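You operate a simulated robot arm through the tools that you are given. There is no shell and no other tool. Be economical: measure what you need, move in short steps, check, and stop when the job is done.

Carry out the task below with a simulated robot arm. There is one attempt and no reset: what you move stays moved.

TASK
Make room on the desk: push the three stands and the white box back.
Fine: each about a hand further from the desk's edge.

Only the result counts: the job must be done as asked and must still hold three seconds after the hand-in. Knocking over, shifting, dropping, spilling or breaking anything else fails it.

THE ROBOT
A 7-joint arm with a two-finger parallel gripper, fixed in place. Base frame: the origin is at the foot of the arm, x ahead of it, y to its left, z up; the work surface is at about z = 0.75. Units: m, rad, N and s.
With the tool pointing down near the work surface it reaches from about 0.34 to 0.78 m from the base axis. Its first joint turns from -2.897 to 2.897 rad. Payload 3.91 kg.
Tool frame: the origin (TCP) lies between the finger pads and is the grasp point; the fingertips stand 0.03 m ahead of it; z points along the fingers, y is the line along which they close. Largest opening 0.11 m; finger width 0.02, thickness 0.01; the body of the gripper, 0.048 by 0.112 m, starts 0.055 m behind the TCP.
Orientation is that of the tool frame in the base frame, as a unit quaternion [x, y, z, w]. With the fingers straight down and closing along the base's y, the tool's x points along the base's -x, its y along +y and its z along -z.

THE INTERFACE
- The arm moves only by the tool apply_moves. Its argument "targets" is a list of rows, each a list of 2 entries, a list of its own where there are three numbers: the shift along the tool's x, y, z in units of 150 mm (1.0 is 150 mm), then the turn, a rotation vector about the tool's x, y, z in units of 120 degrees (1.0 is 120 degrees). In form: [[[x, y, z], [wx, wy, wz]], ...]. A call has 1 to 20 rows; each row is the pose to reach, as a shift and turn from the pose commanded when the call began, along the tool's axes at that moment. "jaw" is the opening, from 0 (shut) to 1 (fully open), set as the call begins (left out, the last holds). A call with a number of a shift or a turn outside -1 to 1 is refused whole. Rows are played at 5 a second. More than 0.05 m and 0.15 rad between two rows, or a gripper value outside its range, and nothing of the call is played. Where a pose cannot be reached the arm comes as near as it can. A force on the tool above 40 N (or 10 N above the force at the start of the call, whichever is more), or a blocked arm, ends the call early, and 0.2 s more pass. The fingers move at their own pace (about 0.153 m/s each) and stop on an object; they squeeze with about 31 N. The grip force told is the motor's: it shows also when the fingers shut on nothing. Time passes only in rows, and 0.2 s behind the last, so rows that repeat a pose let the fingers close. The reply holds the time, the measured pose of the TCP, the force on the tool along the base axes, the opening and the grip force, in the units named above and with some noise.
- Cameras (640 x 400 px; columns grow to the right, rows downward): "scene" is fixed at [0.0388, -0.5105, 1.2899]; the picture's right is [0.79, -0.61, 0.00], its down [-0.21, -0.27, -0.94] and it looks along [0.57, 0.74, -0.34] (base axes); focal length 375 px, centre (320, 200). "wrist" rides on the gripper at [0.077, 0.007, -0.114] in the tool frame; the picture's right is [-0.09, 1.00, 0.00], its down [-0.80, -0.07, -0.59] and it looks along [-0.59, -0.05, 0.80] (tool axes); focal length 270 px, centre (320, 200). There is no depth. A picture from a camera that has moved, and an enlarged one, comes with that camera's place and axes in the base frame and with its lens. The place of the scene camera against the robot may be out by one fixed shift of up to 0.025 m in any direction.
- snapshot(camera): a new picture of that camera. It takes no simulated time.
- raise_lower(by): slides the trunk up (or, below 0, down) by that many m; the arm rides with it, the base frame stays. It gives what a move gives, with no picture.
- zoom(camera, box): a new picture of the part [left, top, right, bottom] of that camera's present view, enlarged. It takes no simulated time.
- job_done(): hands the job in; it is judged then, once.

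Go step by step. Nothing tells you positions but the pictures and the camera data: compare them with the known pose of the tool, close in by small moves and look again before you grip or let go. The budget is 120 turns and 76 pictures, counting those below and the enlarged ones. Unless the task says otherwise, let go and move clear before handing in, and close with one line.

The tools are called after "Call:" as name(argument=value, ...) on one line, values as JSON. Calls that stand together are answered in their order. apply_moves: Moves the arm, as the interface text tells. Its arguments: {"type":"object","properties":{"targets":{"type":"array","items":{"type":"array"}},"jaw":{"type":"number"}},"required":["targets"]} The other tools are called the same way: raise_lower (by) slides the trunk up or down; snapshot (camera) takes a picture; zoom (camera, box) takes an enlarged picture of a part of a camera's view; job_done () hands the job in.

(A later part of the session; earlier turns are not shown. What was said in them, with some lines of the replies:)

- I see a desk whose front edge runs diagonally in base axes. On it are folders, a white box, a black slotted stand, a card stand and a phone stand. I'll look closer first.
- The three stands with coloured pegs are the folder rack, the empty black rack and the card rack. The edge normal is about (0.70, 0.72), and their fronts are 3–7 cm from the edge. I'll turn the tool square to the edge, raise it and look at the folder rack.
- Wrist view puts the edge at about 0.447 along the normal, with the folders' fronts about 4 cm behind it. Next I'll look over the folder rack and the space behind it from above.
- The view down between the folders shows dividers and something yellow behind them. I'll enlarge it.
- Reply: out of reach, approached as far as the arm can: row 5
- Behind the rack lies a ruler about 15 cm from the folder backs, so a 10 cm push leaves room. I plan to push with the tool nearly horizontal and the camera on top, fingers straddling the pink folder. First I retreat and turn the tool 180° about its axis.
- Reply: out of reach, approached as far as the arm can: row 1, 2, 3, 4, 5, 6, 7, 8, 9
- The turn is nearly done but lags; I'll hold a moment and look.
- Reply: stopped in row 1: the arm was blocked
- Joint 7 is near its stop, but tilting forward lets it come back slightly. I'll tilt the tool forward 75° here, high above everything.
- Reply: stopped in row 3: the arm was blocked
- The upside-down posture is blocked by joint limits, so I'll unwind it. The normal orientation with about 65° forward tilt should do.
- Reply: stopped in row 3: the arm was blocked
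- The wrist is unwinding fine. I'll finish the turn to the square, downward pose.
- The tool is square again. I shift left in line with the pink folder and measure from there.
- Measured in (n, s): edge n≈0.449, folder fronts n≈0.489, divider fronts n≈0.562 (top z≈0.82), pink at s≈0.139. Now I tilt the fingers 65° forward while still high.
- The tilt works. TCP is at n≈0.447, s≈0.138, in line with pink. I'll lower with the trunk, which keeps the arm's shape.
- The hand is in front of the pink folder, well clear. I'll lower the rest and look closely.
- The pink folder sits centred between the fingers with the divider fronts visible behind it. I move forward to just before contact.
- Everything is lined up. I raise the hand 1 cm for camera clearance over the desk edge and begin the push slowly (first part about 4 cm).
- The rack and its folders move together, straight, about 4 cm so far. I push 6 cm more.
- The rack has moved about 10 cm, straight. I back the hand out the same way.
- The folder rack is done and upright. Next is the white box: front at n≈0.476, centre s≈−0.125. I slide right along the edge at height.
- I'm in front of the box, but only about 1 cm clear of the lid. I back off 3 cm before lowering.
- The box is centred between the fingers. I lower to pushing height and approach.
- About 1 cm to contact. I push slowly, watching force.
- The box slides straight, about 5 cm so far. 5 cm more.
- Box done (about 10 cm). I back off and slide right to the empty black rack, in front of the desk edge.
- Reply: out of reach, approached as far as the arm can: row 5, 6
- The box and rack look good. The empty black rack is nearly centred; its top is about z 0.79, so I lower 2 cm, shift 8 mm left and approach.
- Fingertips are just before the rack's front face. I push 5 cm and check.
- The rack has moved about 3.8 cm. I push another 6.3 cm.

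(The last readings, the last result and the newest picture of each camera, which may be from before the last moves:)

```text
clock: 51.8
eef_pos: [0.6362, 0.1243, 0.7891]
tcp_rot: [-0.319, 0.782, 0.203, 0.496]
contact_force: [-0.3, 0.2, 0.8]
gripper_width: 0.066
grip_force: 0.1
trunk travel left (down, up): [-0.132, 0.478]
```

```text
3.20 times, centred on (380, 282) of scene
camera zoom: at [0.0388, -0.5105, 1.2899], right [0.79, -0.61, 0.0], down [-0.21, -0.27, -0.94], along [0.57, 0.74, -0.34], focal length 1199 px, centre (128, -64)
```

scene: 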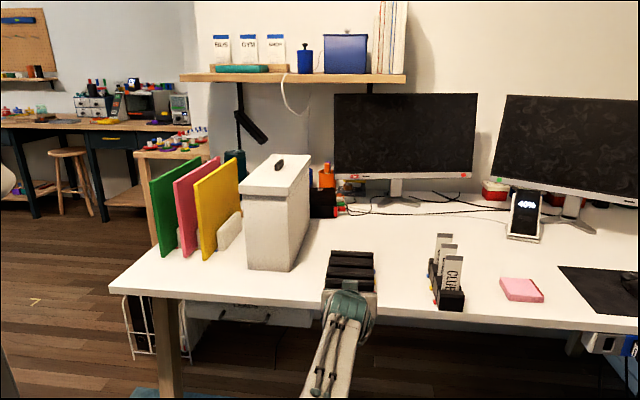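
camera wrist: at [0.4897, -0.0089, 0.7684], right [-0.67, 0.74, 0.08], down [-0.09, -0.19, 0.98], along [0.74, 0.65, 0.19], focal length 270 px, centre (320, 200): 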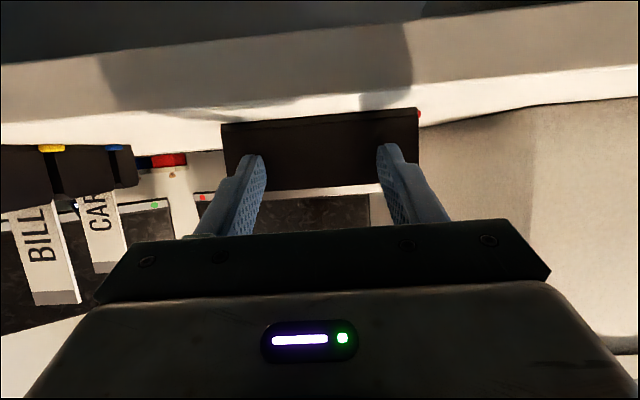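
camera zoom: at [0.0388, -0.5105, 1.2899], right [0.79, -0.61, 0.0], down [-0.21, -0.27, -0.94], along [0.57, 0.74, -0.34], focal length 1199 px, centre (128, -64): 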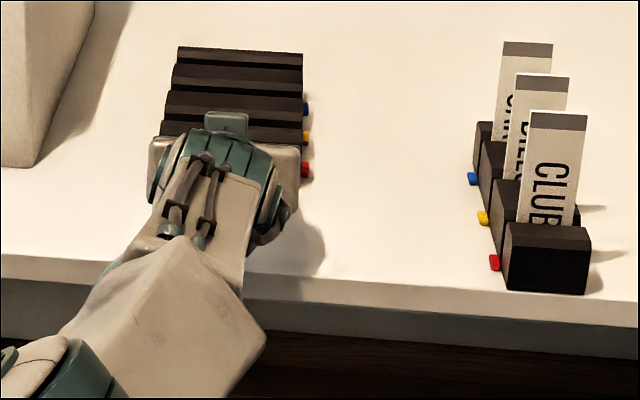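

The empty rack is done. Now I back off, narrow the jaw and move right to the card rack (centre s≈−0.59).

Call:
apply_moves(targets=[[[0.085, 0, -0.181], [0, 0, 0]], [[0.169, 0, -0.362], [0, 0, 0]], [[0.254, 0, -0.544], [0, 0, 0]], [[0.338, 0, -0.725], [0, 0, 0]], [[0.395, 0, -0.846], [0, 0, 0]], [[0.395, 0, -0.846], [0, 0, 0]]])

Call:
apply_moves(targets=[[[0, -0.2, 0], [0, 0, 0]], [[0, -0.4, 0], [0, 0, 0]], [[0, -0.6, 0], [0, 0, 0]], [[0, -0.8, 0], [0, 0, 0]], [[0, -1.0, 0], [0, 0, 0]]], jaw=0.28)

Call:
apply_moves(targets=[[[0, -0.2, 0], [0, 0, 0]], [[0, -0.4, 0], [0, 0, 0]], [[0, -0.56, 0], [0, 0, 0]], [[0, -0.56, 0], [0, 0, 0]]])

Call:
snapshot(camera="wrist")

Call:
snapshot(camera="scene")

```text
clock: 53.2
eef_pos: [0.5345, 0.0282, 0.7892]
tcp_rot: [-0.319, 0.782, 0.203, 0.497]
contact_force: [-1.5, -0.3, -0.4]
gripper_width: 0.066
grip_force: 0.2
trunk travel left (down, up): [-0.132, 0.478]
```

```text
clock: 54.4
eef_pos: [0.6429, -0.0781, 0.7904]
tcp_rot: [-0.319, 0.782, 0.203, 0.496]
contact_force: [-0.2, -0.3, -0.1]
gripper_width: 0.0308
grip_force: 0.0
trunk travel left (down, up): [-0.132, 0.478]
```

```text
clock: 55.4
eef_pos: [0.701, -0.1396, 0.7878]
tcp_rot: [-0.318, 0.782, 0.202, 0.496]
contact_force: [-0.3, -0.7, -0.4]
gripper_width: 0.0309
grip_force: 0.0
trunk travel left (down, up): [-0.132, 0.478]
```

```text
36 pictures are left
camera wrist: at [0.5987, -0.2292, 0.7678], right [-0.67, 0.74, 0.08], down [-0.09, -0.19, 0.98], along [0.74, 0.65, 0.19], focal length 270 px, centre (320, 200)
```

wrist: 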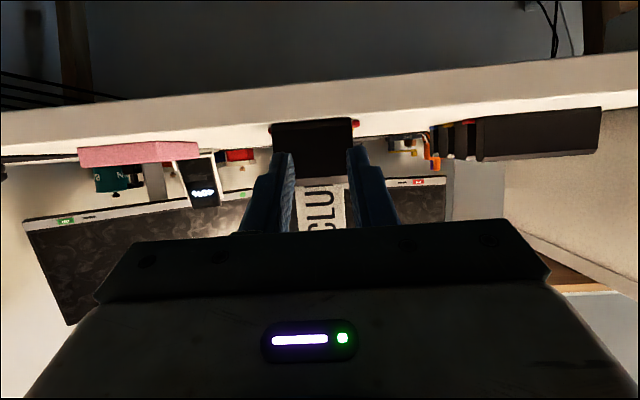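

```text
35 pictures are left
```

scene: 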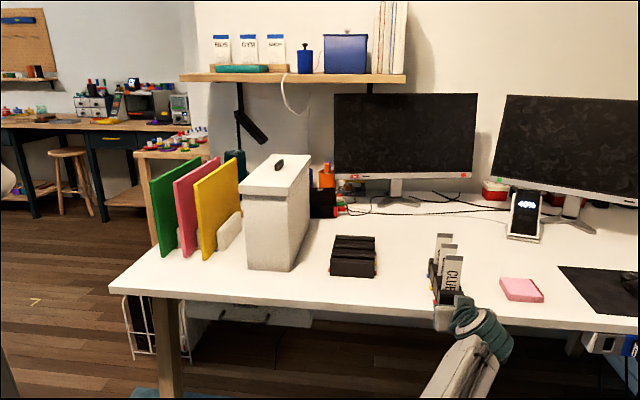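

The card rack is centred within a few millimetres. I approach to near contact and check.

Call:
apply_moves(targets=[[[-0.028, -0.025, 0.06], [0, 0, 0]], [[-0.056, -0.025, 0.121], [0, 0, 0]], [[-0.085, -0.025, 0.181], [0, 0, 0]], [[-0.085, -0.025, 0.181], [0, 0, 0]]])

Call:
snapshot(camera="wrist")

Call:
zoom(camera="scene", box=[370, 220, 570, 345])

```text
clock: 56.4
eef_pos: [0.7217, -0.1196, 0.7891]
tcp_rot: [-0.318, 0.782, 0.202, 0.497]
contact_force: [-0.4, 0.5, -0.3]
gripper_width: 0.0306
grip_force: 0.0
trunk travel left (down, up): [-0.132, 0.478]
```

```text
34 pictures are left
camera wrist: at [0.6208, -0.2103, 0.7684], right [-0.67, 0.74, 0.08], down [-0.09, -0.19, 0.98], along [0.74, 0.65, 0.19], focal length 270 px, centre (320, 200)
```

wrist: 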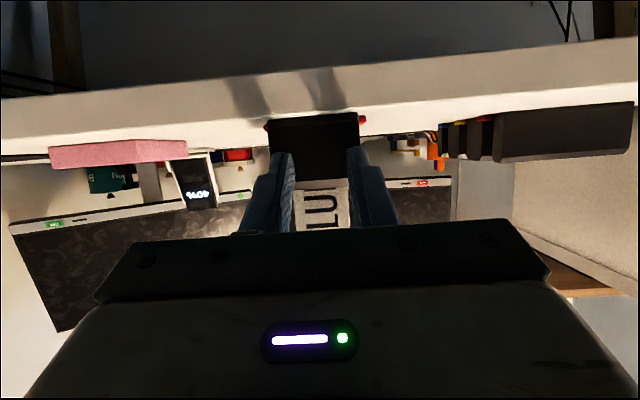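

```text
3.20 times, centred on (470, 282) of scene
camera zoom: at [0.0388, -0.5105, 1.2899], right [0.79, -0.61, 0.0], down [-0.21, -0.27, -0.94], along [0.57, 0.74, -0.34], focal length 1199 px, centre (-160, -64)
```

zoom: 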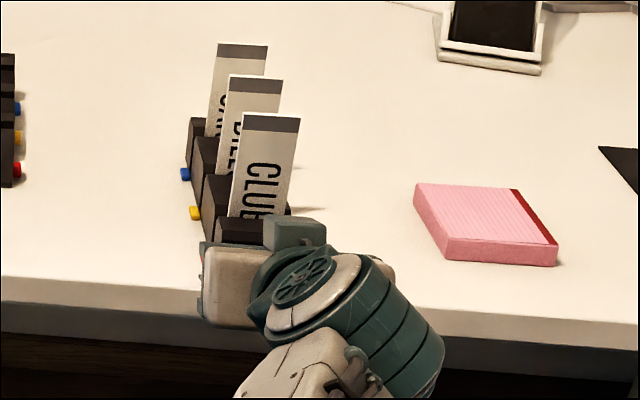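

Lined up with the rack's front block, below the cards. I push gently, 5.4 cm.

Call:
apply_moves(targets=[[[-0.017, 0, 0.036], [0, 0, 0]], [[-0.034, 0, 0.072], [0, 0, 0]], [[-0.051, 0, 0.109], [0, 0, 0]], [[-0.068, 0, 0.145], [0, 0, 0]], [[-0.085, 0, 0.181], [0, 0, 0]], [[-0.102, 0, 0.217], [0, 0, 0]], [[-0.118, 0, 0.254], [0, 0, 0]], [[-0.135, 0, 0.29], [0, 0, 0]], [[-0.152, 0, 0.326], [0, 0, 0]], [[-0.152, 0, 0.326], [0, 0, 0]]])

Call:
zoom(camera="scene", box=[370, 220, 570, 345])

Call:
snapshot(camera="wrist")

```text
clock: 58.6
eef_pos: [0.7614, -0.0833, 0.7893]
tcp_rot: [-0.318, 0.782, 0.202, 0.496]
contact_force: [0.1, -0.9, 0.8]
gripper_width: 0.0308
grip_force: 0.1
trunk travel left (down, up): [-0.132, 0.478]
```

```text
3.20 times, centred on (470, 282) of scene
camera zoom: at [0.0388, -0.5105, 1.2899], right [0.79, -0.61, 0.0], down [-0.21, -0.27, -0.94], along [0.57, 0.74, -0.34], focal length 1199 px, centre (-160, -64)
```

zoom: 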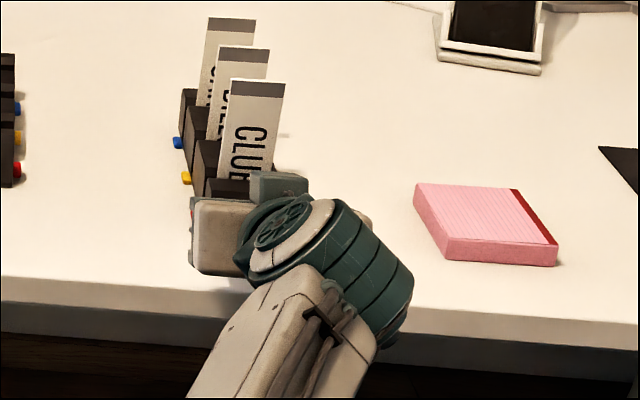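

```text
31 pictures are left
camera wrist: at [0.6602, -0.1729, 0.769], right [-0.67, 0.74, 0.08], down [-0.09, -0.19, 0.98], along [0.74, 0.65, 0.19], focal length 270 px, centre (320, 200)
```

wrist: 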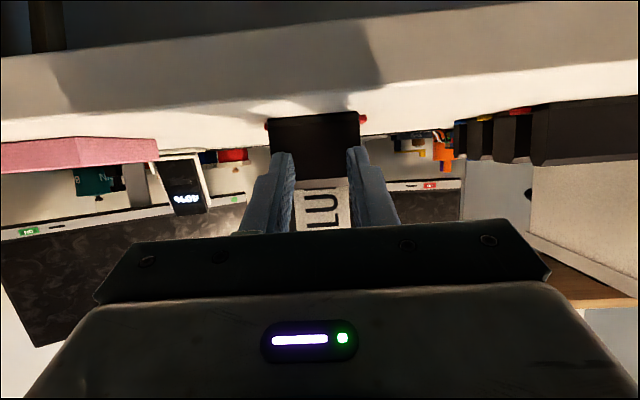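

The card rack has moved about 5.3 cm with the cards upright. I push 4.8 cm more.

Call:
apply_moves(targets=[[[-0.017, 0, 0.036], [0, 0, 0]], [[-0.034, 0, 0.072], [0, 0, 0]], [[-0.051, 0, 0.109], [0, 0, 0]], [[-0.068, 0, 0.145], [0, 0, 0]], [[-0.085, 0, 0.181], [0, 0, 0]], [[-0.102, 0, 0.217], [0, 0, 0]], [[-0.118, 0, 0.254], [0, 0, 0]], [[-0.135, 0, 0.29], [0, 0, 0]], [[-0.135, 0, 0.29], [0, 0, 0]]])

Call:
zoom(camera="scene", box=[370, 220, 570, 345])

```text
clock: 60.6
eef_pos: [0.7993, -0.0498, 0.7896]
tcp_rot: [-0.318, 0.782, 0.202, 0.496]
contact_force: [0.1, 0.1, 0.1]
gripper_width: 0.031
grip_force: 0.0
trunk travel left (down, up): [-0.132, 0.478]
```

```text
3.20 times, centred on (470, 282) of scene
camera zoom: at [0.0388, -0.5105, 1.2899], right [0.79, -0.61, 0.0], down [-0.21, -0.27, -0.94], along [0.57, 0.74, -0.34], focal length 1199 px, centre (-160, -64)
```

zoom: 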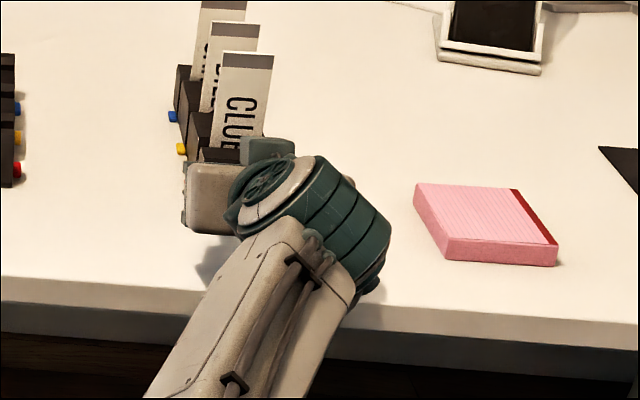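

Card rack is about 10 cm back. I retreat along the same line and inspect everything.

Call:
apply_moves(targets=[[[0.042, 0, -0.09], [0, 0, 0]], [[0.127, 0, -0.272], [0, 0, 0]], [[0.211, 0, -0.453], [0, 0, 0]], [[0.296, 0, -0.634], [0, 0, 0]], [[0.38, 0, -0.815], [0, 0, 0]], [[0.423, 0, -0.906], [0, 0, 0]], [[0.423, 0, -0.906], [0, 0, 0]]])

Call:
snapshot(camera="scene")

Call:
zoom(camera="scene", box=[100, 130, 500, 330])

```text
clock: 62.2
eef_pos: [0.6885, -0.152, 0.7891]
tcp_rot: [-0.319, 0.782, 0.203, 0.496]
contact_force: [-0.3, -0.9, -1.0]
gripper_width: 0.0307
grip_force: 0.1
trunk travel left (down, up): [-0.132, 0.478]
```

```text
29 pictures are left
```

scene: 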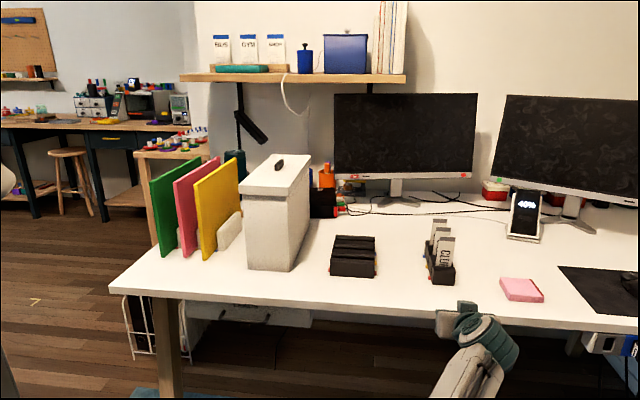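

```text
1.60 times, centred on (300, 230) of scene
camera zoom: at [0.0388, -0.5105, 1.2899], right [0.79, -0.61, 0.0], down [-0.21, -0.27, -0.94], along [0.57, 0.74, -0.34], focal length 600 px, centre (352, 152)
```

zoom: 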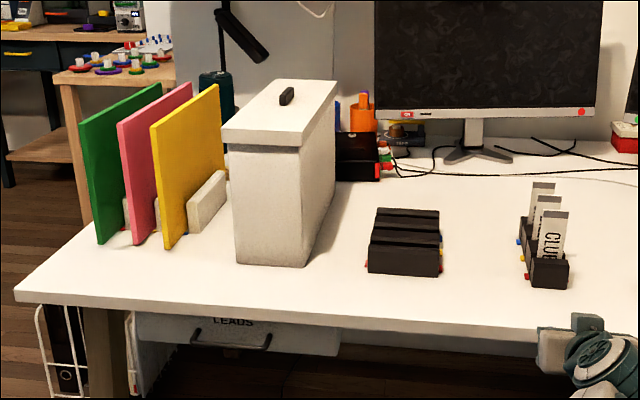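

All three stands and the box are about 10 cm further back and upright, nothing else appears to have moved, and the arm is clear of the objects. I hand in.

Call:
job_done()

```text
The job is handed in.
```

I pushed the folder rack, the empty black rack, the card rack and the white box straight back about 10 cm each, and handed the job in. In the last pictures all four are upright, nothing else appears to have moved, and the arm is clear; I did not re-photograph the ruler and bowl behind the folder rack.
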